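You operate a simulated robot arm through the tools that you are given. There is no shell and no other tool.

The job below is to be done with a simulated two-armed robot. You get a single attempt, and the scene is never put back.

JOB
Dip both bare shoes on the side table in the dip pot.
Fine: stand them back on the side table and shut the dip pot lid. Set down upright: shoe.

Only the result counts: the job must be done as asked and must still hold three seconds after the hand-in. Knocking over, shifting, dropping, spilling or breaking anything else fails it. Lids that push on must go on centred and level and be pressed home; caps that screw on are set level and turned clockwise until they are tight.

ROBOT AND FRAMES
Two 7-joint arms with three-finger grippers on one trunk that stands fixed in place. Base frame: the origin is at the foot of the trunk, x ahead of it, y to its left, z up; the work surface is at about z = 0.85. Units: m, degrees, N and s.
The left shoulder is at [0.074, 0.126, 1.182], the right one opposite. With the tool pointing down near the work surface each hand reaches from about 0.4 to 0.84 m from the base axis, measured 20 degrees to its own side. Payload 2.94 kg a hand.
The TCP of each hand is the grasp point between the finger pads, 0.03 m short of the fingertips. In the tool frame z runs along the fingers and y along their closing line. The gripper opens to 0.128 m; its body begins 0.093 m behind the TCP.
Orientation is that of the tool frame in the base frame, as a unit quaternion [x, y, z, w]. With the fingers straight down and closing along the base's y, the tool's x points along the base's -x, its y along +y and its z along -z.

CONTROLS
- The arms move only by the tool nudge_tool. It takes "left_deltas", "right_deltas" or both (then of equal length, played together; a hand with none holds still); each is a list that holds one entry, the list of rows, each a list of 7 numbers: the shift along the tool's x, y, z in m, then the turn, a rotation vector about the tool's x, y, z in rad, then the gripper command, from -1 (fully open) to 1 (shut), values between in proportion. In form: [[[tx, ty, tz, wx, wy, wz, claw], ...]]. A call has 1 to 20 rows; each row shifts and turns the commanded pose from where the row before left it, along the tool's axes as they then stand. A row lasts 0.2 s, in which the tool goes at most 0.05 m and 8.6 degrees; a call with a longer step from one row to the next is refused whole, and so is a gripper value outside its range. Where a pose cannot be reached the arm comes as near as it can. A force on the tool above 90 N (or 10 N above the force at the start of the call, whichever is more), or a blocked arm, ends the call early, and 0.2 s more pass. The fingers move at their own pace (about 0.0842 m/s each) and stop on an object; they squeeze with about 41 N. The grip force told is the motor's: it shows also when the fingers shut on nothing. Time passes only in rows, and 0.2 s behind the last, so rows that do not move let the fingers close. The reply holds the time, the measured pose of the TCP, the force on the tool along the base axes, the opening and the grip force, in the units named above and with some noise, with the torque about the TCP (base axes, N m) and any sound that the robot's microphone picked up.
- Cameras (640 x 400 px; columns grow to the right, rows downward): "scene" is now at [0.1889, -0.0497, 1.3597]; the picture's right is [-0.55, -0.84, 0.00], its down [-0.38, 0.25, -0.89] and it looks along [0.75, -0.49, -0.45] (base axes); focal length 214 px, centre (320, 200). "left" rides on the left gripper at [0.069, 0.015, -0.12] in its tool frame; the picture's right is [-0.21, 0.98, 0.00], its down [-0.82, -0.18, -0.54] and it looks along [-0.53, -0.11, 0.84] (tool axes); focal length 251 px, centre (320, 200). "right" rides on the right gripper at [0.069, -0.015, -0.12] in its tool frame; the picture's right is [0.21, 0.98, 0.00], its down [-0.82, 0.18, -0.54] and it looks along [-0.53, 0.12, 0.84] (tool axes); focal length 251 px, centre (320, 200). There is no depth. A picture from a camera that has moved, and an enlarged one, comes with that camera's place and axes in the base frame and with its lens.
- snapshot(camera): a new picture of that camera. No time passes.
- raise_lower(by): moves the trunk up (or, below 0, down) by that many m; the arms and the scene camera ride with it, the base frame stays. It gives what a move gives, with no picture.
- aim_head(pan, tilt): turns the head with the scene camera to pan (to the left, within 80 degrees either way) and tilt (down, from -29 to 69), counted from straight ahead of the robot (the tilt from the chest, where the trunk bows). It gives what a move gives.
- close_up(camera, box): a new picture of the part [left, top, right, bottom] of that camera's present view, enlarged. No time passes.
- finish_job(): hands the job in; it is judged then, once.

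Nothing tells you positions but the pictures and the camera data. Unless the task says otherwise, let go and move clear before handing in.

The tools are called as a command line: name --argument value ..., lists and objects as JSON in quotes. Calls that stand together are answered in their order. nudge_tool: Moves the arms, as the interface text tells. Its arguments: {"type":"object","properties":{"left_deltas":{"type":"array"},"right_deltas":{"type":"array"}},"required":[]} The other tools are called the same way: raise_lower (by) moves the trunk up or down; aim_head (pan, tilt) turns the head that bears the scene camera; snapshot (camera) takes a picture; close_up (camera, box) takes an enlarged picture of a part of a camera's view; finish_job () hands the job in.

At the start:

```text
t: 0.0
left_position: [0.5104, -0.0874, 1.3395]
left_tool_rot: [0.0, 1.0, 0.0, 0.0]
left_force: [-0.7, 0.4, -0.3]
left_ft_torque: [-0.02, 0.02, 0.0]
left_gripper_width: 0.1282
left_grasp_force: 0.0
right_position: [0.3061, -0.4706, 1.2965]
right_tool_rot: [0.0, 1.0, 0.001, -0.001]
right_force: [0.4, -0.1, -0.4]
right_ft_torque: [0.01, 0.03, -0.01]
right_gripper_width: 0.1281
right_grasp_force: 0.1
trunk travel left (down, up): [-0.4, 0.147]
head pan, tilt (commanded): [-33.1, 26.7]
```

scene: 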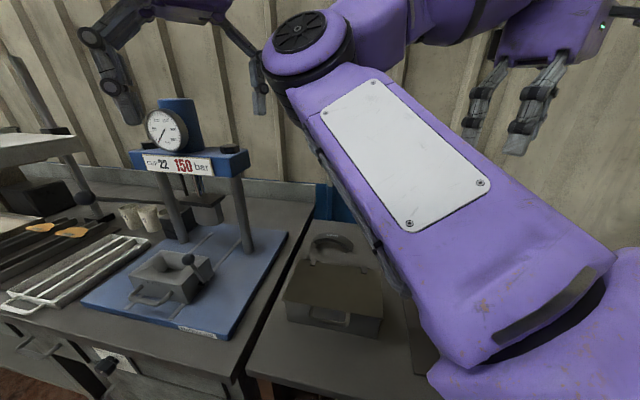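
right: 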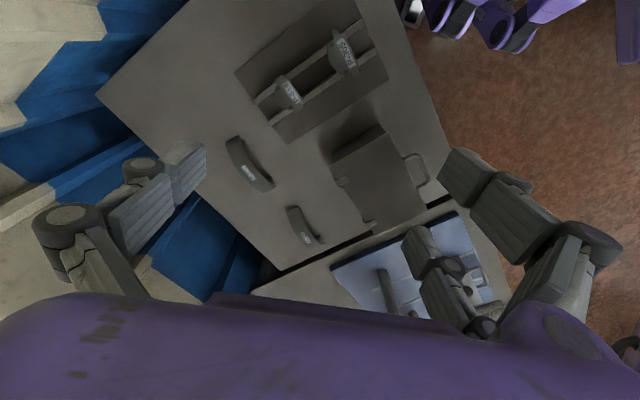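
left: 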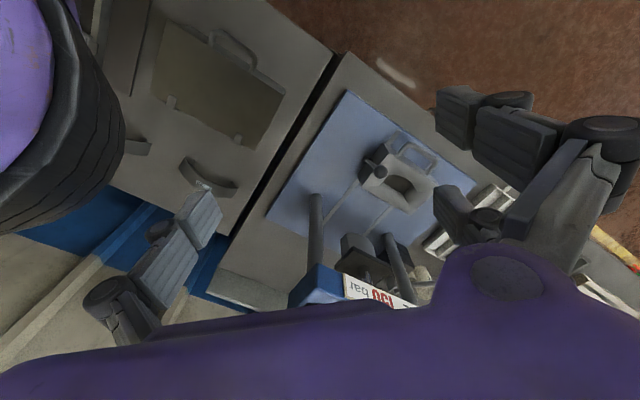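

I see a press on a blue plate, a side table with a lidded box (likely the dip pot), two brake shoes lying on the table, and two more on a tray. I'll look closer before moving.

close_up --camera "right" --box '[200, 0, 460, 280]'

close_up --camera "left" --box '[80, 0, 340, 220]'

close_up --camera "scene" --box '[220, 200, 460, 400]'

```text
1.43 times, centred on (330, 140) of right
camera zoom: at [0.2372, -0.4856, 1.4171], right [-0.21, 0.98, 0.0], down [0.82, 0.18, 0.54], along [0.53, 0.12, -0.84], focal length 359 px, centre (306, 286)
```

zoom: 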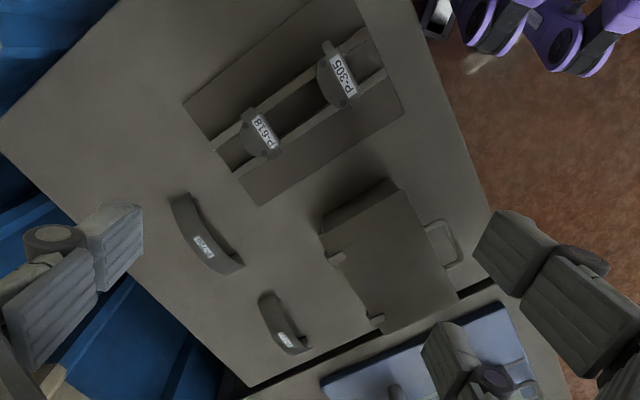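

```text
1.82 times, centred on (210, 110) of left
camera zoom: at [0.4411, -0.0724, 1.4587], right [0.21, 0.98, 0.0], down [0.82, -0.18, 0.54], along [0.53, -0.12, -0.84], focal length 457 px, centre (520, 364)
```

zoom: 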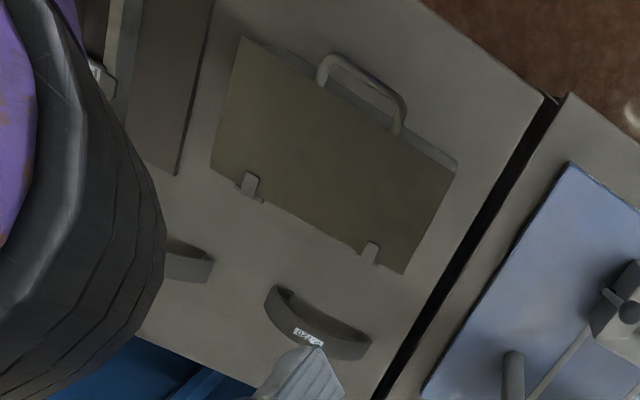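

```text
2.00 times, centred on (340, 300) of scene
camera zoom: at [0.1889, -0.0497, 1.3597], right [-0.55, -0.84, 0.0], down [-0.38, 0.25, -0.89], along [0.75, -0.49, -0.45], focal length 429 px, centre (280, 0)
```

zoom: 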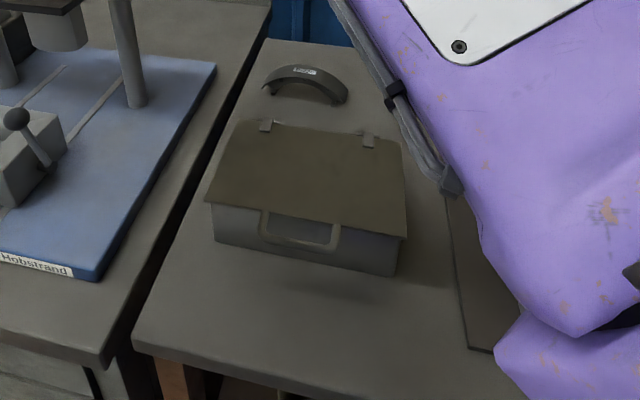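

Two curved shoes stand on the side table (about (0.52,-0.59) and (0.685,-0.43)), and the dip pot is a box with a hinged lid centred near (0.487,-0.287), its lid top at about z=0.935 and its handle on the near edge. I'll bring the right hand nearer for a better look.

nudge_tool --right_deltas '[[[-0.019, -0.0133, 0.0317, 0, 0, 0, -1], [-0.019, -0.0133, 0.0317, 0, 0, 0, -1], [-0.019, -0.0133, 0.0317, 0, 0, 0, -1], [-0.019, -0.0133, 0.0317, 0, 0, 0, -1], [-0.019, -0.0133, 0.0317, 0, 0, 0, -1], [-0.019, -0.0133, 0.0317, 0, 0, 0, -1]]]'

snapshot --camera "right"

snapshot --camera "scene"

```text
t: 1.4
left_position: [0.5119, -0.0901, 1.3386]
left_tool_rot: [0.0, 1.0, 0.0, 0.0]
left_force: [0.2, -0.1, -0.1]
left_ft_torque: [0.02, -0.01, -0.01]
left_gripper_width: 0.1282
left_grasp_force: 0.0
right_position: [0.4224, -0.5489, 1.1063]
right_tool_rot: [0.001, 1.0, 0.0, 0.0]
right_force: [0.2, -1.0, 0.1]
right_ft_torque: [-0.01, 0.05, 0.02]
right_gripper_width: 0.1276
right_grasp_force: 0.1
trunk travel left (down, up): [-0.4, 0.147]
head pan, tilt (commanded): [-33.1, 26.7]
```

```text
taken
camera right: at [0.3526, -0.564, 1.226], right [-0.21, 0.98, 0.0], down [0.82, 0.18, 0.54], along [0.53, 0.12, -0.84], focal length 251 px, centre (320, 200)
```

right: 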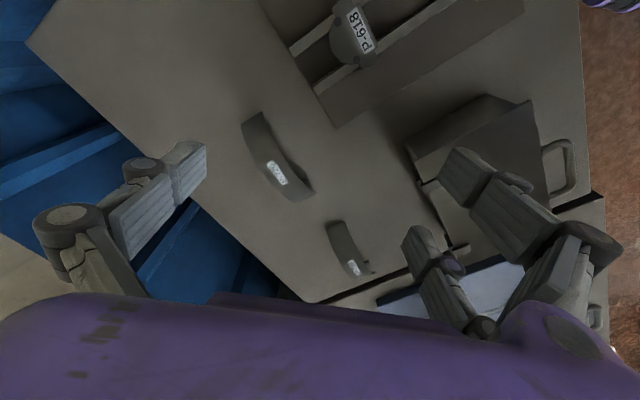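

```text
taken
camera scene: at [0.1898, -0.0506, 1.3595], right [-0.55, -0.84, 0.0], down [-0.38, 0.25, -0.89], along [0.75, -0.49, -0.45], focal length 214 px, centre (320, 200)
```

scene: 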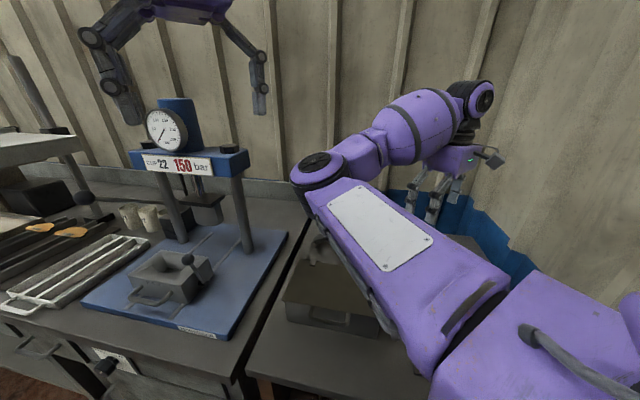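

close_up --camera "right" --box '[220, 90, 400, 300]'

close_up --camera "right" --box '[390, 60, 600, 260]'

close_up --camera "right" --box '[260, 0, 520, 140]'

```text
1.90 times, centred on (310, 195) of right
camera zoom: at [0.3526, -0.564, 1.226], right [-0.21, 0.98, 0.0], down [0.82, 0.18, 0.54], along [0.53, 0.12, -0.84], focal length 479 px, centre (339, 210)
```

zoom: 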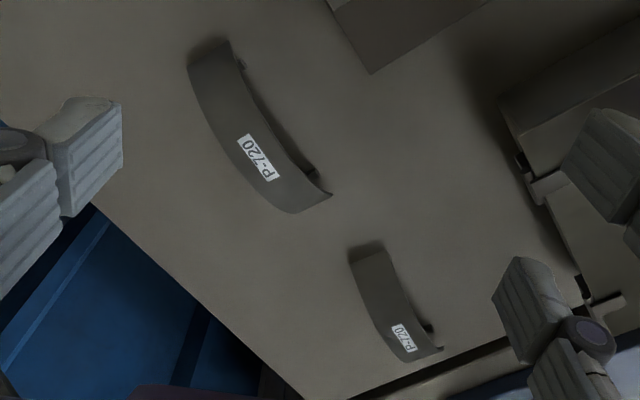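

```text
2.00 times, centred on (495, 160) of right
camera zoom: at [0.3526, -0.564, 1.226], right [-0.21, 0.98, 0.0], down [0.82, 0.18, 0.54], along [0.53, 0.12, -0.84], focal length 503 px, centre (-30, 280)
```

zoom: 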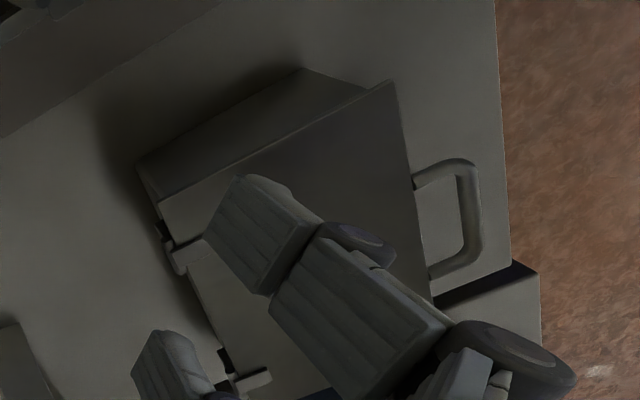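

```text
2.46 times, centred on (390, 70) of right
camera zoom: at [0.3526, -0.564, 1.226], right [-0.21, 0.98, 0.0], down [0.82, 0.18, 0.54], along [0.53, 0.12, -0.84], focal length 619 px, centre (148, 520)
```

zoom: 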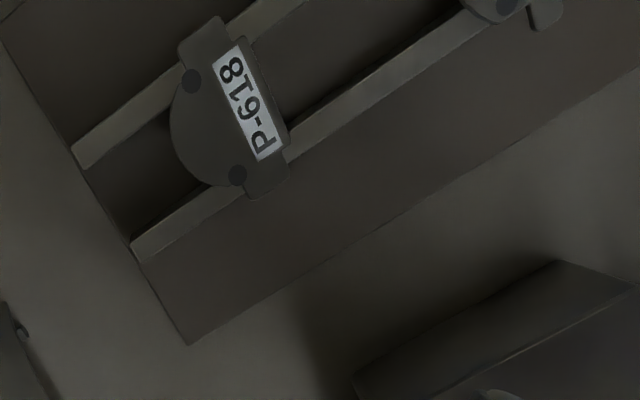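

The shoes are arches standing on their ends (both tagged P-720), and the pot lid is hinged on the far side. I'll check gripper geometry and find a better view of the shoes with the left camera.

close_up --camera "scene" --box '[60, 0, 300, 140]'

close_up --camera "scene" --box '[380, 100, 540, 260]'

close_up --camera "left" --box '[100, 0, 340, 200]'

```text
2.67 times, centred on (180, 70) of scene
camera zoom: at [0.1898, -0.0506, 1.3595], right [-0.55, -0.84, 0.0], down [-0.38, 0.25, -0.89], along [0.75, -0.49, -0.45], focal length 572 px, centre (693, 547)
```

zoom: 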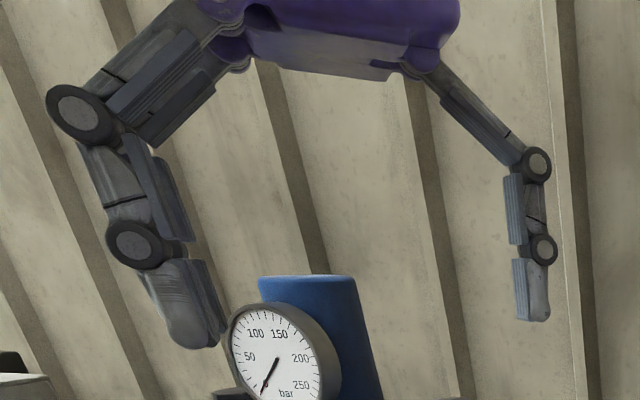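

```text
2.50 times, centred on (460, 180) of scene
camera zoom: at [0.1898, -0.0506, 1.3595], right [-0.55, -0.84, 0.0], down [-0.38, 0.25, -0.89], along [0.75, -0.49, -0.45], focal length 536 px, centre (-30, 250)
```

zoom: 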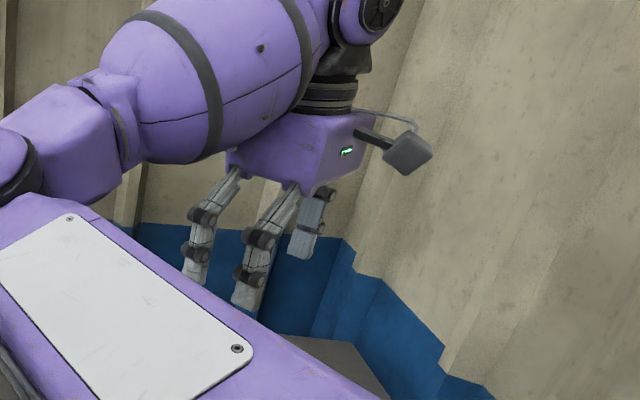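

```text
2.00 times, centred on (220, 100) of left
camera zoom: at [0.4422, -0.0733, 1.4582], right [0.21, 0.98, 0.0], down [0.82, -0.18, 0.54], along [0.53, -0.12, -0.84], focal length 503 px, centre (520, 400)
```

zoom: 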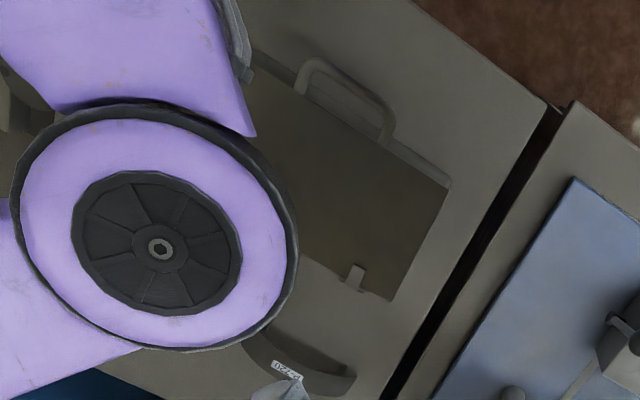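

The gripper has three jointed fingers. I'll tilt the right hand's camera to see the shoes from a flatter angle and learn their profile.

nudge_tool --right_deltas '[[[0.0305, -0.0178, 0.014, 0, 0, 0, -1], [0.0305, -0.0178, 0.014, 0, 0, 0, -1], [0.0305, -0.0178, 0.014, 0, 0, 0, -1], [0.0305, -0.0178, 0.014, 0, 0, 0, -1], [0, 0, 0, 0, -0.118, 0, -1], [0, 0, 0, 0, -0.118, 0, -1], [0, 0, 0, 0, -0.118, 0, -1], [0, 0, 0, 0, -0.118, 0, -1]]]'

snapshot --camera "right"

snapshot --camera "left"

snapshot --camera "scene"

```text
t: 3.2
left_position: [0.5099, -0.0883, 1.3396]
left_tool_rot: [0.0, 1.0, -0.001, 0.0]
left_force: [-0.5, 0.2, -0.3]
left_ft_torque: [0.01, -0.03, 0.0]
left_gripper_width: 0.1283
left_grasp_force: 0.0
right_position: [0.2982, -0.6215, 1.0511]
right_tool_rot: [0.0, 0.972, 0.0, 0.235]
right_force: [0.1, 0.2, 0.6]
right_ft_torque: [0.03, -0.01, -0.01]
right_gripper_width: 0.1278
right_grasp_force: 0.1
trunk travel left (down, up): [-0.4, 0.147]
head pan, tilt (commanded): [-33.1, 26.7]
```

```text
taken
camera right: at [0.1817, -0.6359, 1.1264], right [-0.19, 0.98, -0.1], down [0.48, 0.18, 0.86], along [0.85, 0.12, -0.51], focal length 251 px, centre (320, 200)
```

right: 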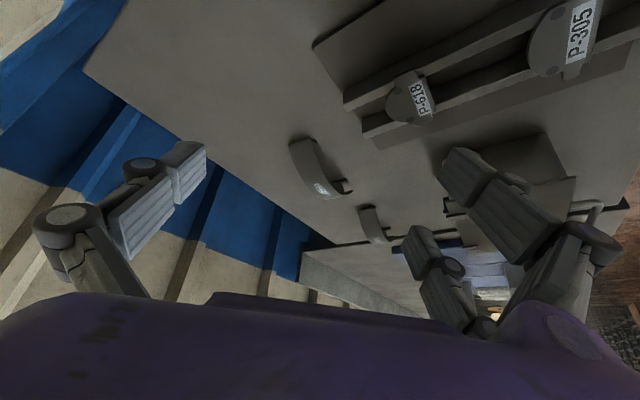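

```text
taken
camera left: at [0.4403, -0.0726, 1.459], right [0.21, 0.98, 0.0], down [0.82, -0.18, 0.54], along [0.53, -0.12, -0.84], focal length 251 px, centre (320, 200)
```

left: 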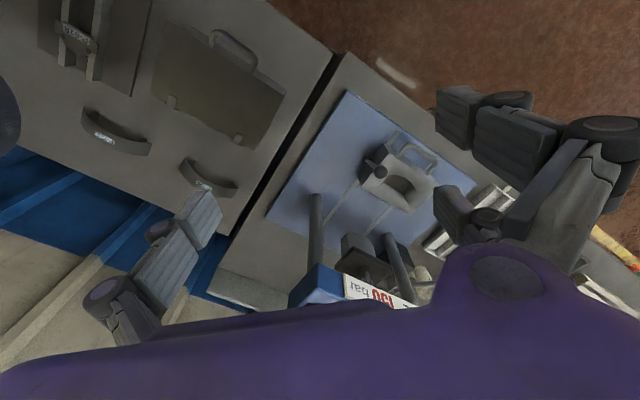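

```text
taken
camera scene: at [0.1881, -0.0499, 1.3598], right [-0.55, -0.84, 0.0], down [-0.38, 0.25, -0.89], along [0.75, -0.49, -0.45], focal length 214 px, centre (320, 200)
```

scene: 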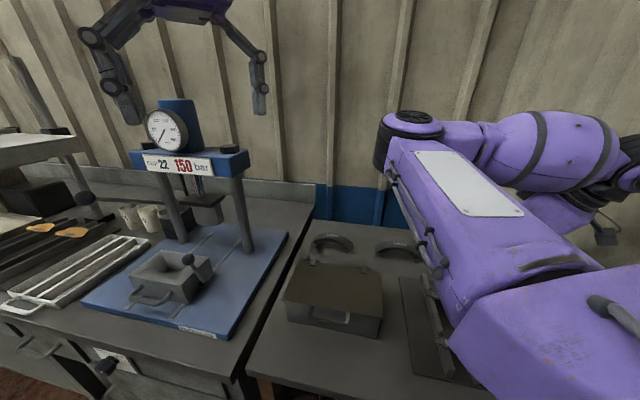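

Now both shoes are visible in the scene view. I'll zoom in on them and on the pot.

close_up --camera "scene" --box '[290, 220, 450, 320]'

close_up --camera "left" --box '[60, 0, 300, 220]'

close_up --camera "right" --box '[270, 110, 470, 260]'

close_up --camera "scene" --box '[270, 240, 400, 350]'

```text
4.00 times, centred on (370, 270) of scene
camera zoom: at [0.1881, -0.0499, 1.3598], right [-0.55, -0.84, 0.0], down [-0.38, 0.25, -0.89], along [0.75, -0.49, -0.45], focal length 858 px, centre (120, -80)
```

zoom: 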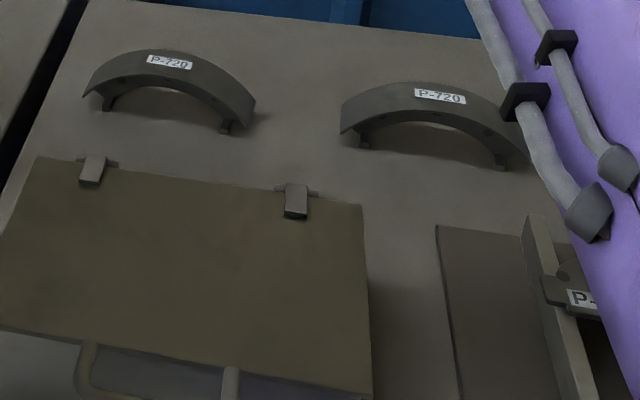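

```text
1.82 times, centred on (180, 110) of left
camera zoom: at [0.4403, -0.0726, 1.459], right [0.21, 0.98, 0.0], down [0.82, -0.18, 0.54], along [0.53, -0.12, -0.84], focal length 457 px, centre (574, 364)
```

zoom: 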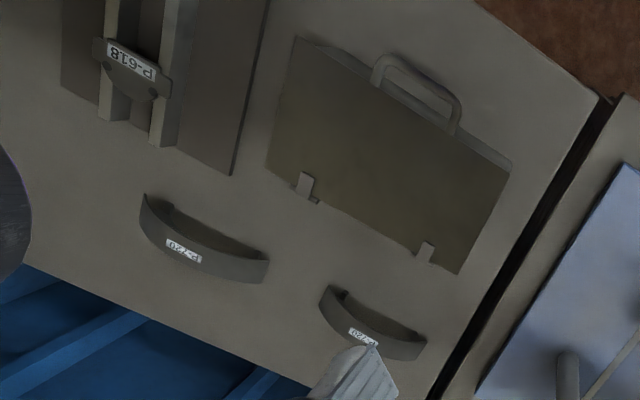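

```text
2.67 times, centred on (370, 185) of right
camera zoom: at [0.1817, -0.6359, 1.1264], right [-0.19, 0.98, -0.1], down [0.48, 0.18, 0.86], along [0.85, 0.12, -0.51], focal length 670 px, centre (187, 240)
```

zoom: 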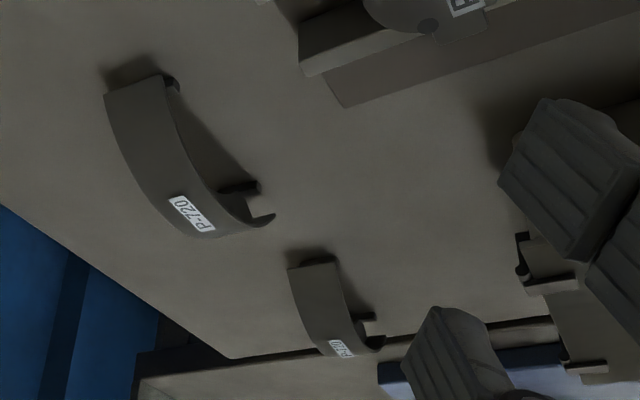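

```text
3.64 times, centred on (335, 295) of scene
camera zoom: at [0.1881, -0.0499, 1.3598], right [-0.55, -0.84, 0.0], down [-0.38, 0.25, -0.89], along [0.75, -0.49, -0.45], focal length 780 px, centre (266, -146)
```

zoom: 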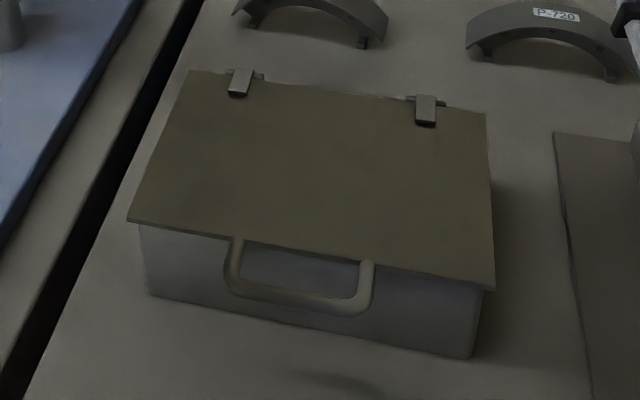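

Both shoes stand as arches roughly along the 45° direction, about 0.065 m tall; the table top is at about z=0.85. I'll tuck the right arm to the right so the left hand can work at the lid handle.

nudge_tool --right_deltas '[[[0, 0, 0, 0, 0.118, 0, -1], [0, 0, 0, 0, 0.118, 0, -1], [0, 0, 0, 0, 0.118, 0, -1], [0, 0, 0, 0, 0.118, 0, -1], [0.03, -0.02, -0.02, 0, 0, 0, -1], [0.03, -0.02, -0.02, 0, 0, 0, -1], [0.03, -0.02, -0.02, 0, 0, 0, -1], [0.03, -0.02, -0.02, 0, 0, 0, -1], [0.03, -0.02, -0.02, 0, 0, 0, -1]]]'

snapshot --camera "scene"

```text
t: 4.8
left_position: [0.5107, -0.0867, 1.3391]
left_tool_rot: [0.002, 1.0, -0.002, 0.002]
left_force: [-2.5, -2.9, 0.9]
left_ft_torque: [0.26, -0.24, 0.01]
left_gripper_width: 0.128
left_grasp_force: 0.0
right_position: [0.2286, -0.667, 1.1053]
right_tool_rot: [0.003, 1.0, 0.016, 0.012]
right_force: [32.7, 39.9, 8.7]
right_ft_torque: [-5.49, 5.24, -2.38]
right_gripper_width: 0.1278
right_grasp_force: 0.0
trunk travel left (down, up): [-0.4, 0.147]
head pan, tilt (commanded): [-33.1, 26.7]
stopped in row 8 (right hand): the force on the tool passed its limit at 126 N (the readings are from after the stop); the commanded pose is now the measured one
```

```text
taken
camera scene: at [0.1906, -0.0473, 1.3597], right [-0.55, -0.84, 0.0], down [-0.38, 0.24, -0.89], along [0.75, -0.49, -0.45], focal length 214 px, centre (320, 200)
```

scene: 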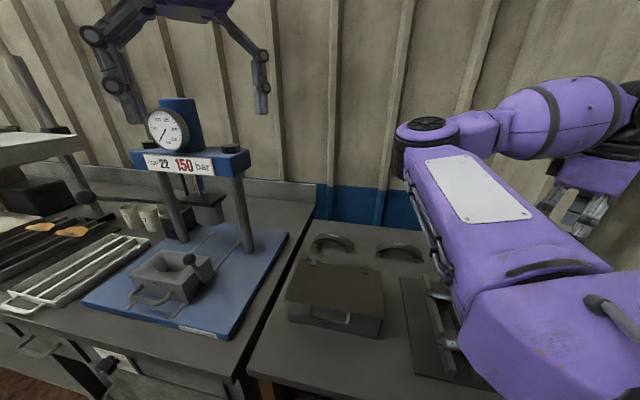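

The right hand touched something (a wall to its right) during the tuck. I'll back it off toward the free side and check the scene.

nudge_tool --right_deltas '[[[-0.02, 0.03, 0.0, 0, 0, 0, -1], [-0.02, 0.03, 0.0, 0, 0, 0, -1]]]'

snapshot --camera "right"

aim_head --pan -75 --tilt 30

snapshot --camera "scene"

```text
t: 5.4
left_position: [0.5104, -0.0867, 1.3391]
left_tool_rot: [0.001, 1.0, -0.001, 0.001]
left_force: [-0.5, 0.5, 0.8]
left_ft_torque: [-0.08, 0.02, 0.01]
left_gripper_width: 0.1281
left_grasp_force: 0.0
right_position: [0.2645, -0.6111, 1.1065]
right_tool_rot: [0.002, 1.0, 0.014, 0.012]
right_force: [0.1, 0.5, 0.5]
right_ft_torque: [-0.02, 0.05, 0.0]
right_gripper_width: 0.1282
right_grasp_force: 0.0
trunk travel left (down, up): [-0.4, 0.147]
head pan, tilt (commanded): [-33.1, 26.7]
```

```text
taken
camera right: at [0.1928, -0.6275, 1.2242], right [-0.21, 0.98, 0.02], down [0.81, 0.16, 0.56], along [0.55, 0.14, -0.83], focal length 251 px, centre (320, 200)
```

right: 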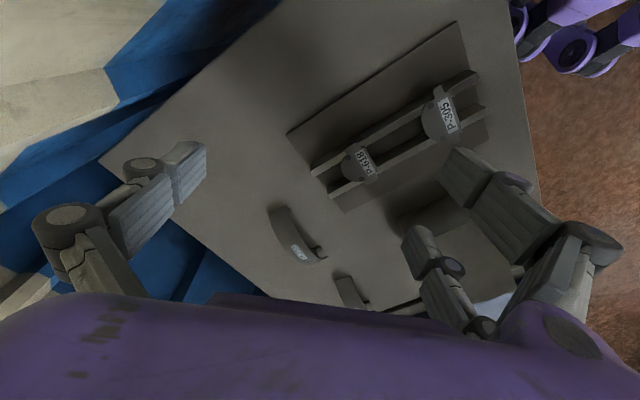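

```text
t: 6.5
left_position: [0.5095, -0.0884, 1.3391]
left_tool_rot: [0.001, 1.0, -0.001, 0.001]
left_force: [-0.2, -0.8, -0.7]
left_ft_torque: [0.03, 0.02, -0.02]
left_gripper_width: 0.128
left_grasp_force: 0.0
right_position: [0.2649, -0.6111, 1.1053]
right_tool_rot: [0.002, 1.0, 0.014, 0.011]
right_force: [-0.3, 0.0, -0.2]
right_ft_torque: [0.02, 0.02, 0.0]
right_gripper_width: 0.128
right_grasp_force: 0.1
trunk travel left (down, up): [-0.4, 0.147]
head pan, tilt (commanded): [-75.0, 30.0]
```

```text
taken
camera scene: at [0.1354, -0.0872, 1.3545], right [-0.97, -0.26, 0.0], down [-0.13, 0.48, -0.87], along [0.22, -0.84, -0.5], focal length 214 px, centre (320, 200)
```

scene: 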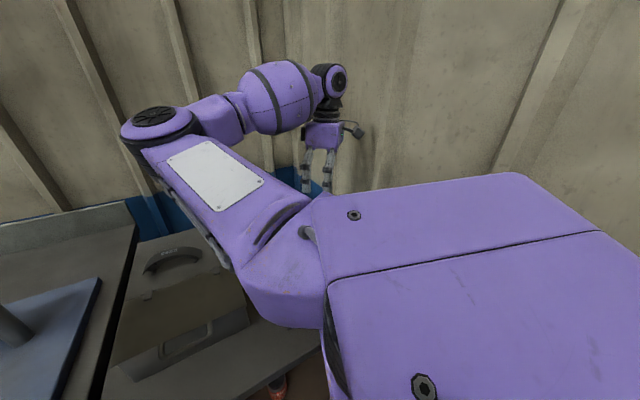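

The wall corner is close on the right, so I'll take the right hand back to its starting spot, square it up, and later raise the trunk so the right elbow clears the pot.

nudge_tool --right_deltas '[[[-0.0067, 0.0235, -0.0325, 0.028, 0.022, 0, -1], [-0.0067, 0.0235, -0.0325, 0, 0, 0, -1], [-0.0067, 0.0235, -0.0325, 0, 0, 0, -1], [-0.0067, 0.0235, -0.0325, 0, 0, 0, -1], [-0.0067, 0.0235, -0.0325, 0, 0, 0, -1], [-0.0067, 0.0235, -0.0325, 0, 0, 0, -1]]]'

raise_lower --by 0.14

aim_head --pan -40 --tilt 45

snapshot --camera "scene"

```text
t: 7.9
left_position: [0.5086, -0.0867, 1.3404]
left_tool_rot: [0.001, 1.0, -0.001, 0.001]
left_force: [-0.7, 0.6, -0.1]
left_ft_torque: [-0.05, 0.02, -0.02]
left_gripper_width: 0.1281
left_grasp_force: 0.0
right_position: [0.3008, -0.4685, 1.3038]
right_tool_rot: [0.004, 1.0, 0.0, 0.001]
right_force: [-0.3, 0.1, 0.8]
right_ft_torque: [0.01, 0.01, 0.01]
right_gripper_width: 0.128
right_grasp_force: 0.0
trunk travel left (down, up): [-0.4, 0.147]
head pan, tilt (commanded): [-75.0, 30.0]
```

```text
t: 9.6
left_position: [0.5114, -0.0889, 1.4776]
left_tool_rot: [0.001, 1.0, -0.001, -0.002]
left_force: [0.4, 0.3, -0.6]
left_ft_torque: [-0.01, 0.0, 0.0]
left_gripper_width: 0.1276
left_grasp_force: 0.0
right_position: [0.306, -0.4718, 1.441]
right_tool_rot: [0.003, 1.0, 0.0, -0.001]
right_force: [0.7, 0.0, -0.7]
right_ft_torque: [0.01, 0.02, -0.01]
right_gripper_width: 0.1281
right_grasp_force: 0.1
trunk travel left (down, up): [-0.54, 0.007]
head pan, tilt (commanded): [-75.0, 30.0]
```

```text
t: 10.6
left_position: [0.5088, -0.0906, 1.4788]
left_tool_rot: [0.0, 1.0, -0.001, 0.001]
left_force: [-0.2, 0.1, 0.9]
left_ft_torque: [-0.01, 0.01, -0.02]
left_gripper_width: 0.1279
left_grasp_force: 0.0
right_position: [0.3029, -0.4724, 1.4426]
right_tool_rot: [0.003, 1.0, 0.0, 0.0]
right_force: [-0.6, -0.2, -0.3]
right_ft_torque: [0.01, -0.01, -0.02]
right_gripper_width: 0.1281
right_grasp_force: 0.1
trunk travel left (down, up): [-0.54, 0.007]
head pan, tilt (commanded): [-40.0, 45.0]
```

```text
taken
camera scene: at [0.0741, -0.052, 1.4903], right [-0.64, -0.77, 0.0], down [-0.54, 0.45, -0.71], along [0.54, -0.46, -0.71], focal length 214 px, centre (320, 200)
```

scene: 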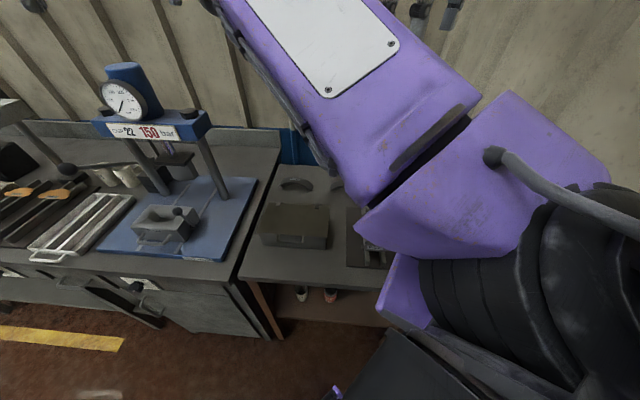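

The pot is now well visible. I'll zoom on the handle to see how it is attached.

close_up --camera "scene" --box '[250, 190, 340, 260]'

snapshot --camera "left"

```text
5.71 times, centred on (295, 225) of scene
camera zoom: at [0.0741, -0.052, 1.4903], right [-0.64, -0.77, 0.0], down [-0.54, 0.45, -0.71], along [0.54, -0.46, -0.71], focal length 1226 px, centre (463, 57)
```

zoom: 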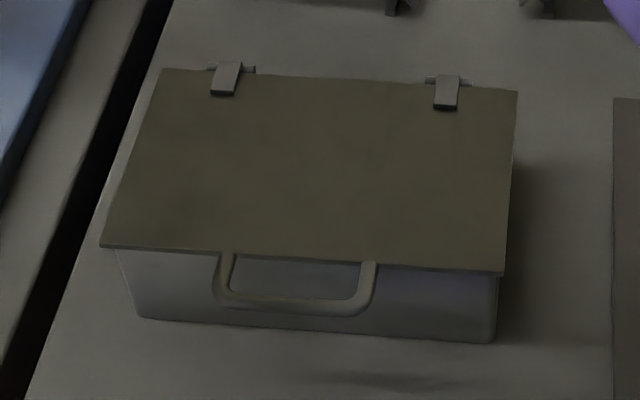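

```text
taken
camera left: at [0.4392, -0.0732, 1.5995], right [0.22, 0.98, 0.0], down [0.82, -0.18, 0.54], along [0.53, -0.12, -0.84], focal length 251 px, centre (320, 200)
```

left: 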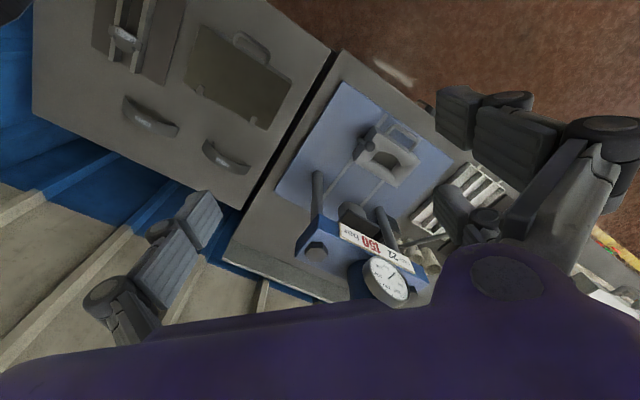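

The handle is on the lid's front edge with its bar near (0.42,-0.226,0.922), and the hinge line runs along the far edge. I'll shift the right arm slightly right and bring the left hand down on the left side, then turn it to face the handle.

nudge_tool --right_deltas '[[[0.006, -0.04, 0, 0, 0, 0, -1], [0.006, -0.04, 0, 0, 0, 0, -1], [0.006, -0.04, 0, 0, 0, 0, -1], [0, 0, 0, 0, 0, 0, -1], [0, 0, 0, 0, 0, 0, -1], [0, 0, 0, 0, 0, 0, -1], [0, 0, 0, 0, 0, 0, -1]]]' --left_deltas '[[[0.0086, 0.02, 0.04, 0, 0, 0, -1], [0.0086, 0.02, 0.04, 0, 0, 0, -1], [0.0086, 0.02, 0.04, 0, 0, 0, -1], [0.0086, 0.02, 0.04, 0, 0, 0, -1], [0.0086, 0.02, 0.04, 0, 0, 0, -1], [0.0086, 0.02, 0.04, 0, 0, 0, -1], [0.0086, 0.02, 0.04, 0, 0, 0, -1]]]'

snapshot --camera "scene"

```text
t: 12.2
left_position: [0.4495, 0.0543, 1.1976]
left_tool_rot: [0.001, 1.0, -0.002, 0.001]
left_force: [0.5, -0.6, -0.1]
left_ft_torque: [-0.07, 0.03, -0.02]
left_gripper_width: 0.1279
left_grasp_force: 0.1
right_position: [0.2841, -0.5911, 1.4414]
right_tool_rot: [0.003, 1.0, 0.0, 0.0]
right_force: [0.8, 1.0, 0.2]
right_ft_torque: [-0.01, 0.0, 0.02]
right_gripper_width: 0.1279
right_grasp_force: 0.1
trunk travel left (down, up): [-0.54, 0.007]
head pan, tilt (commanded): [-40.0, 45.0]
```

```text
taken
camera scene: at [0.0752, -0.0499, 1.4902], right [-0.64, -0.77, 0.0], down [-0.54, 0.45, -0.71], along [0.54, -0.46, -0.71], focal length 214 px, centre (320, 200)
```

scene: 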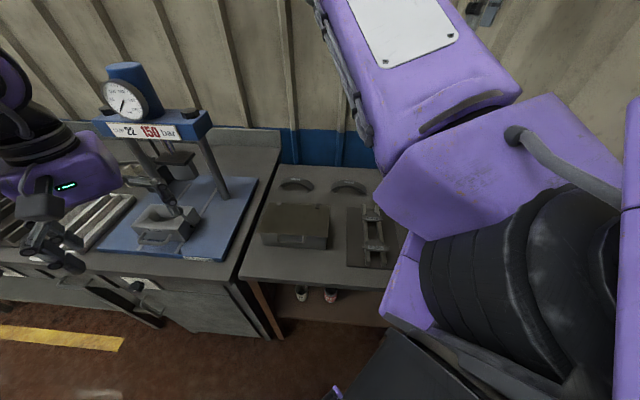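

nudge_tool --left_deltas '[[[0, 0, 0, 0, 0, -0.135, -1], [0, 0, 0, 0, 0, -0.135, -1], [0, 0, 0, 0, 0, -0.135, -1], [0, 0, 0, 0, 0, -0.135, -1], [0, 0, 0, 0, 0, -0.135, -1], [0, 0, 0, 0, 0, -0.135, -1], [0, 0, 0, 0.14, 0, 0, -1], [0, 0, 0, 0.14, 0, 0, -1], [0, 0, 0, 0.14, 0, 0, -1], [0, 0, 0, 0.14, 0, 0, -1], [0, 0, 0, 0.14, 0, 0, -1]]]'

snapshot --camera "scene"

snapshot --camera "left"

```text
t: 14.6
left_position: [0.4494, 0.0528, 1.1998]
left_tool_rot: [-0.368, 0.863, -0.317, 0.136]
left_force: [0.1, 0.3, -1.2]
left_ft_torque: [-0.03, 0.0, -0.01]
left_gripper_width: 0.1281
left_grasp_force: 0.0
right_position: [0.2834, -0.5929, 1.4412]
right_tool_rot: [0.003, 1.0, 0.001, 0.001]
right_force: [-0.1, 0.0, 0.6]
right_ft_torque: [0.0, -0.01, 0.0]
right_gripper_width: 0.1278
right_grasp_force: 0.1
trunk travel left (down, up): [-0.54, 0.007]
head pan, tilt (commanded): [-40.0, 45.0]
```

```text
taken
camera scene: at [0.074, -0.0513, 1.4902], right [-0.64, -0.77, 0.0], down [-0.54, 0.45, -0.71], along [0.54, -0.46, -0.71], focal length 214 px, centre (320, 200)
```

scene: 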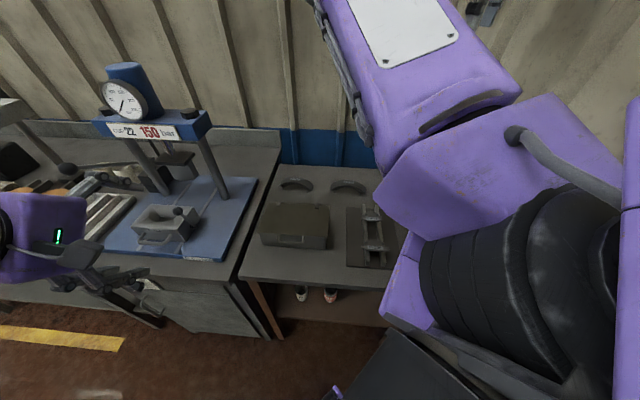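

```text
taken
camera left: at [0.3369, 0.0637, 1.2812], right [-0.39, 0.67, -0.63], down [0.41, 0.74, 0.53], along [0.82, -0.06, -0.57], focal length 251 px, centre (320, 200)
```

left: 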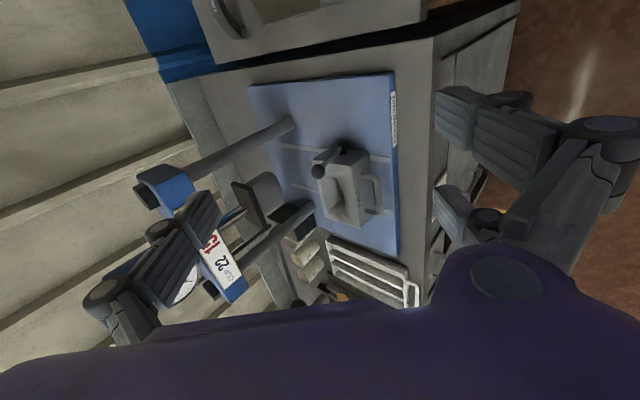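

The left hand is now pitched toward the pot (tool pointing along the hinge direction and down). I'll bring it in front of the handle with the fingers partly closed, still clear of it.

nudge_tool --left_deltas '[[[0.0316, 0.0048, 0.033, 0, 0, 0, -0.1], [0.0316, 0.0048, 0.033, 0, 0, 0, -0.1], [0.0316, 0.0048, 0.033, 0, 0, 0, -0.1], [0.0316, 0.0048, 0.033, 0, 0, 0, -0.1], [0.0316, 0.0048, 0.033, 0, 0, 0, -0.1], [0.0316, 0.0048, 0.033, 0, 0, 0, -0.1], [0.0316, 0.0048, 0.033, 0, 0, 0, -0.1]]]'

snapshot --camera "scene"

snapshot --camera "left"

```text
t: 16.2
left_position: [0.3858, -0.1948, 1.0002]
left_tool_rot: [-0.369, 0.863, -0.316, 0.137]
left_force: [0.1, 0.0, 0.4]
left_ft_torque: [0.01, 0.05, 0.02]
left_gripper_width: 0.0703
left_grasp_force: 0.0
right_position: [0.2843, -0.5955, 1.4395]
right_tool_rot: [0.003, 1.0, 0.001, 0.001]
right_force: [-0.3, -0.7, -0.3]
right_ft_torque: [0.05, -0.02, -0.04]
right_gripper_width: 0.1282
right_grasp_force: 0.2
trunk travel left (down, up): [-0.54, 0.007]
head pan, tilt (commanded): [-40.0, 45.0]
```

```text
taken
camera scene: at [0.0748, -0.0536, 1.4901], right [-0.64, -0.77, 0.0], down [-0.54, 0.46, -0.71], along [0.54, -0.45, -0.71], focal length 214 px, centre (320, 200)
```

scene: 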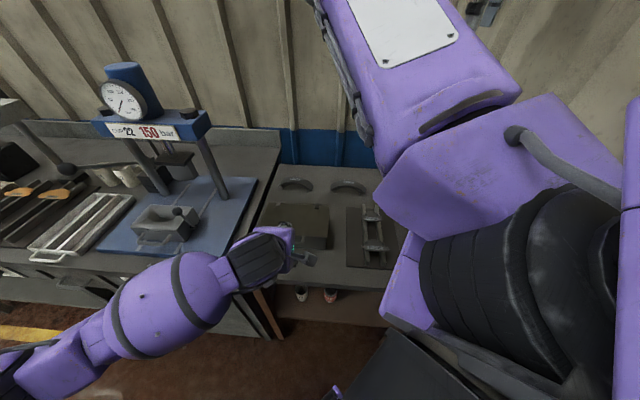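

```text
taken
camera left: at [0.2725, -0.183, 1.0818], right [-0.39, 0.67, -0.63], down [0.41, 0.74, 0.53], along [0.82, -0.05, -0.57], focal length 251 px, centre (320, 200)
```

left: 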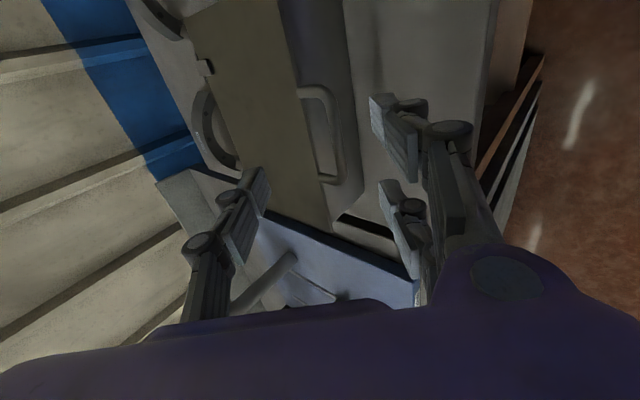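

The bar sits between the single finger and the pair as planned. I'll slide in along the tool axis, staying below the bar, then look.

nudge_tool --left_deltas '[[[0, 0, 0.02, 0, 0, 0, -0.1], [0, 0, 0.02, 0, 0, 0, -0.1], [0, 0, 0.02, 0, 0, 0, -0.1]]]'

snapshot --camera "left"

close_up --camera "scene" --box '[230, 190, 350, 270]'

```text
t: 17.0
left_position: [0.4137, -0.2208, 0.9544]
left_tool_rot: [-0.369, 0.864, -0.316, 0.135]
left_force: [0.5, -0.2, -0.3]
left_ft_torque: [-0.02, 0.0, 0.02]
left_gripper_width: 0.0702
left_grasp_force: 0.1
right_position: [0.2841, -0.5932, 1.4413]
right_tool_rot: [0.003, 1.0, 0.001, 0.001]
right_force: [-0.4, -0.4, -0.2]
right_ft_torque: [0.0, -0.01, 0.01]
right_gripper_width: 0.128
right_grasp_force: 0.1
trunk travel left (down, up): [-0.54, 0.007]
head pan, tilt (commanded): [-40.0, 45.0]
```

```text
taken
camera left: at [0.3011, -0.2094, 1.0357], right [-0.39, 0.67, -0.63], down [0.42, 0.74, 0.53], along [0.82, -0.05, -0.57], focal length 251 px, centre (320, 200)
```

left: 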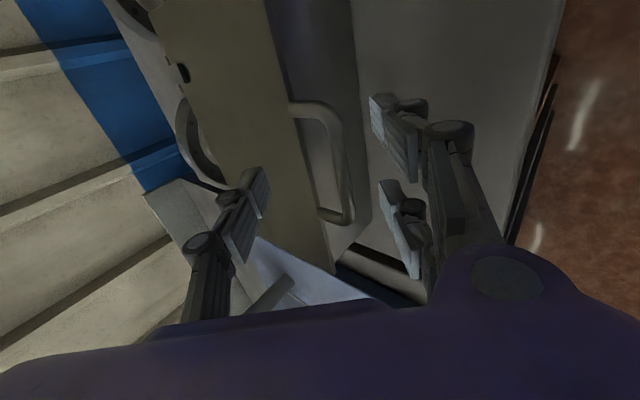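

```text
5.00 times, centred on (290, 230) of scene
camera zoom: at [0.0748, -0.052, 1.4902], right [-0.64, -0.77, 0.0], down [-0.54, 0.45, -0.71], along [0.54, -0.45, -0.71], focal length 1072 px, centre (470, 50)
```

zoom: 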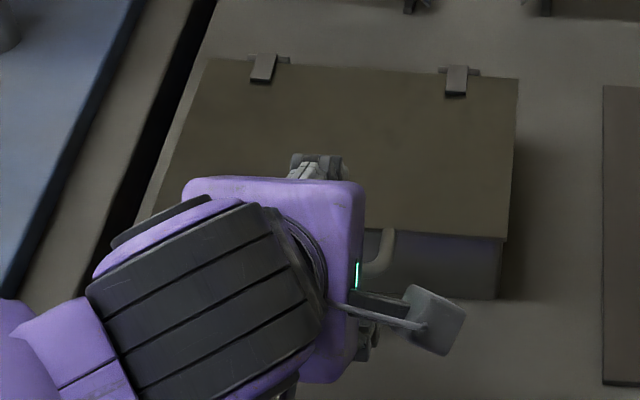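

The bar is about 18 mm toward the finger pair. I'll open a bit more, creep in further, and bring the pair up under the bar.

nudge_tool --left_deltas '[[[0, -0.005, 0, 0, 0, 0, -0.406], [0, -0.005, 0, 0, 0, 0, -0.406], [0, 0, 0.013, 0, 0, 0, -0.406], [0, 0, 0.013, 0, 0, 0, -0.406], [0, -0.004, 0, 0, 0, 0, -0.406], [0, -0.004, 0, 0, 0, 0, -0.406]]]'

snapshot --camera "left"

```text
t: 18.4
left_position: [0.4354, -0.2411, 0.9466]
left_tool_rot: [-0.369, 0.863, -0.316, 0.135]
left_force: [0.4, 0.8, 0.6]
left_ft_torque: [-0.01, -0.01, -0.04]
left_gripper_width: 0.09
left_grasp_force: 0.1
right_position: [0.2849, -0.5935, 1.4394]
right_tool_rot: [0.002, 1.0, 0.001, 0.001]
right_force: [0.8, -1.3, 0.4]
right_ft_torque: [-0.01, 0.02, 0.01]
right_gripper_width: 0.1278
right_grasp_force: 0.0
trunk travel left (down, up): [-0.54, 0.007]
head pan, tilt (commanded): [-40.0, 45.0]
```

```text
taken
camera left: at [0.3234, -0.2303, 1.0285], right [-0.39, 0.67, -0.63], down [0.42, 0.74, 0.53], along [0.82, -0.05, -0.57], focal length 251 px, centre (320, 200)
```

left: 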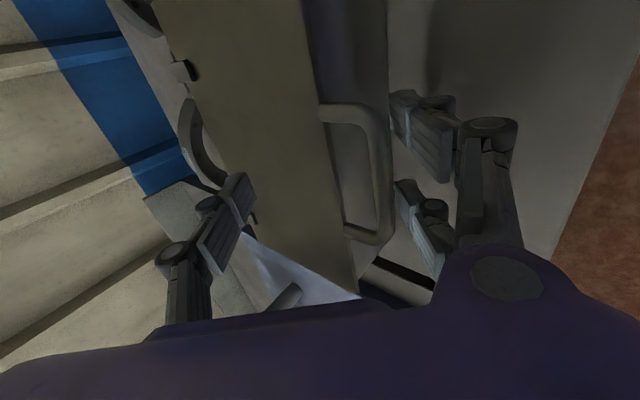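

The pair is right under the bar. I'll lift a first 17° about the hinge line and check that the lid follows.

nudge_tool --left_deltas '[[[0, -0.01034, -0.00933, -0.1, 0, 0, -0.406], [0, -0.01034, -0.00933, -0.1, 0, 0, -0.406], [0, -0.01034, -0.00933, -0.1, 0, 0, -0.406]]]'

snapshot --camera "left"

close_up --camera "scene" --box '[230, 170, 350, 270]'

```text
t: 19.2
left_position: [0.4433, -0.2497, 0.9882]
left_tool_rot: [-0.384, 0.902, -0.182, 0.078]
left_force: [-0.3, 1.7, -1.2]
left_ft_torque: [0.05, -0.07, -0.08]
left_gripper_width: 0.0914
left_grasp_force: 0.9
right_position: [0.2842, -0.5932, 1.4408]
right_tool_rot: [0.002, 1.0, 0.002, 0.001]
right_force: [0.5, -0.5, -0.2]
right_ft_torque: [0.03, -0.04, 0.02]
right_gripper_width: 0.1278
right_grasp_force: 0.0
trunk travel left (down, up): [-0.54, 0.007]
head pan, tilt (commanded): [-40.0, 45.0]
```

```text
taken
camera left: at [0.3513, -0.2566, 1.0923], right [-0.5, 0.78, -0.38], down [0.54, 0.62, 0.57], along [0.68, 0.08, -0.73], focal length 251 px, centre (320, 200)
```

left: 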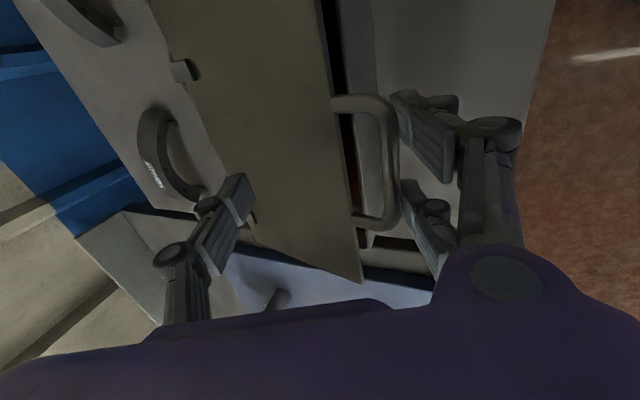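

```text
4.00 times, centred on (290, 220) of scene
camera zoom: at [0.0745, -0.0524, 1.4902], right [-0.64, -0.77, 0.0], down [-0.54, 0.45, -0.71], along [0.54, -0.45, -0.71], focal length 858 px, centre (440, 120)
```

zoom: 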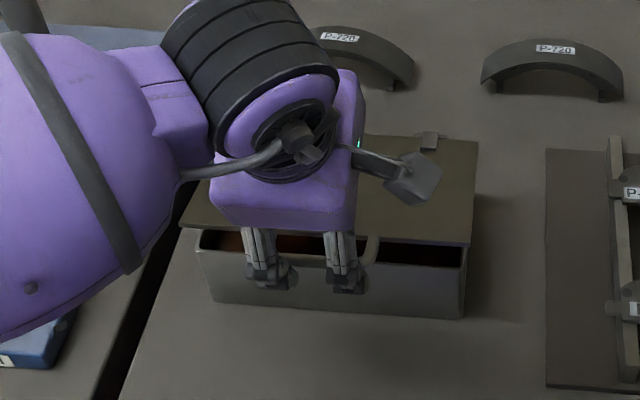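

The lid follows smoothly with low force and the interior is showing. I'll continue the lift until the tool is vertical (lid at about 40°).

nudge_tool --left_deltas '[[[0, -0.01034, -0.00933, -0.1, 0, 0, -0.406], [0, -0.01034, -0.00933, -0.1, 0, 0, -0.406], [0, -0.01034, -0.00933, -0.1, 0, 0, -0.406], [0, -0.01034, -0.00933, -0.1, 0, 0, -0.406]]]'

snapshot --camera "left"

snapshot --camera "scene"

```text
t: 20.2
left_position: [0.467, -0.2707, 1.0347]
left_tool_rot: [-0.393, 0.919, 0.001, 0.001]
left_force: [-1.6, 1.9, 0.5]
left_ft_torque: [0.06, -0.02, -0.1]
left_gripper_width: 0.0919
left_grasp_force: 1.2
right_position: [0.2833, -0.5938, 1.44]
right_tool_rot: [0.002, 1.0, 0.001, 0.001]
right_force: [0.3, -0.6, 0.5]
right_ft_torque: [0.0, 0.0, 0.03]
right_gripper_width: 0.1278
right_grasp_force: 0.0
trunk travel left (down, up): [-0.54, 0.007]
head pan, tilt (commanded): [-40.0, 45.0]
```

```text
taken
camera left: at [0.4071, -0.3099, 1.1542], right [-0.56, 0.83, 0.0], down [0.7, 0.47, 0.54], along [0.45, 0.3, -0.84], focal length 251 px, centre (320, 200)
```

left: 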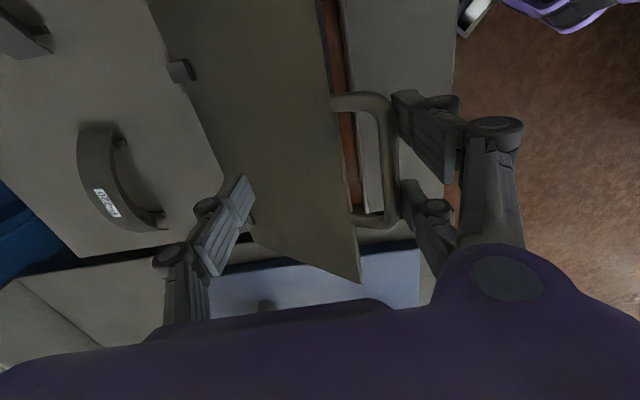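

```text
taken
camera scene: at [0.0742, -0.0527, 1.4902], right [-0.64, -0.77, 0.0], down [-0.54, 0.46, -0.71], along [0.54, -0.45, -0.71], focal length 214 px, centre (320, 200)
```

scene: 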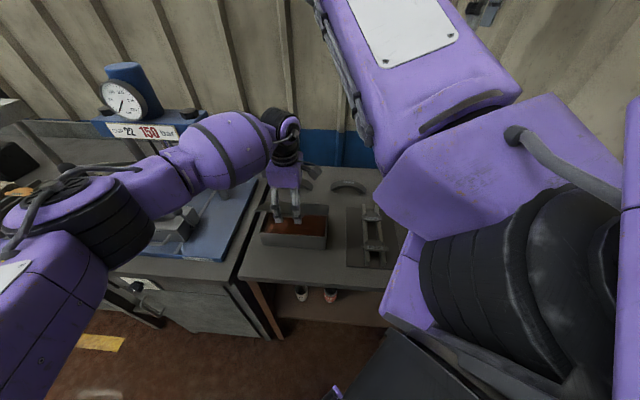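

The lid is at about 40° and brown liquid is visible inside. I'll keep the tool vertical and follow the arc up to about 80°.

nudge_tool --left_deltas '[[[0, -0.0135, -0.0176, 0, 0, 0, -0.406], [0, -0.0158, -0.0155, 0, 0, 0, -0.406], [0, -0.0179, -0.0132, 0, 0, 0, -0.406], [0, -0.0195, -0.0106, 0, 0, 0, -0.406]]]'

snapshot --camera "left"

snapshot --camera "scene"

```text
t: 21.2
left_position: [0.5126, -0.3184, 1.0911]
left_tool_rot: [-0.393, 0.92, -0.001, 0.001]
left_force: [-1.0, -0.6, -0.4]
left_ft_torque: [0.02, 0.0, 0.0]
left_gripper_width: 0.0906
left_grasp_force: 0.6
right_position: [0.2831, -0.5946, 1.4408]
right_tool_rot: [0.002, 1.0, 0.001, 0.001]
right_force: [-0.6, -0.4, 0.2]
right_ft_torque: [0.04, 0.01, 0.01]
right_gripper_width: 0.128
right_grasp_force: 0.0
trunk travel left (down, up): [-0.54, 0.007]
head pan, tilt (commanded): [-40.0, 45.0]
```

```text
taken
camera left: at [0.4536, -0.3568, 1.2109], right [-0.56, 0.83, 0.0], down [0.7, 0.47, 0.54], along [0.45, 0.3, -0.84], focal length 251 px, centre (320, 200)
```

left: 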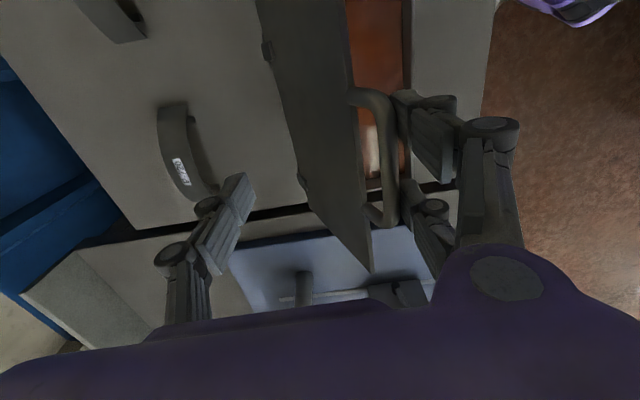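

```text
taken
camera scene: at [0.0736, -0.0536, 1.4902], right [-0.64, -0.77, 0.0], down [-0.54, 0.46, -0.71], along [0.54, -0.45, -0.71], focal length 214 px, centre (320, 200)
```

scene: 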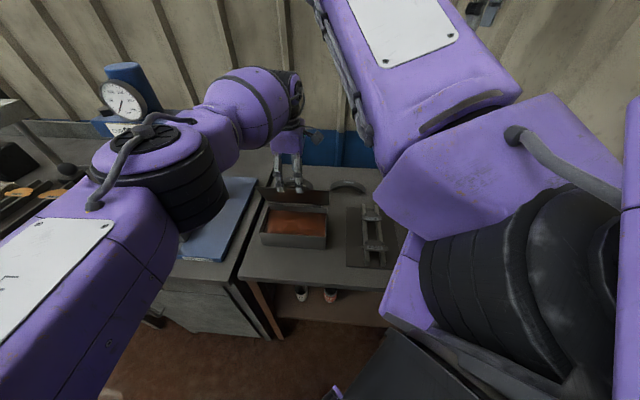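

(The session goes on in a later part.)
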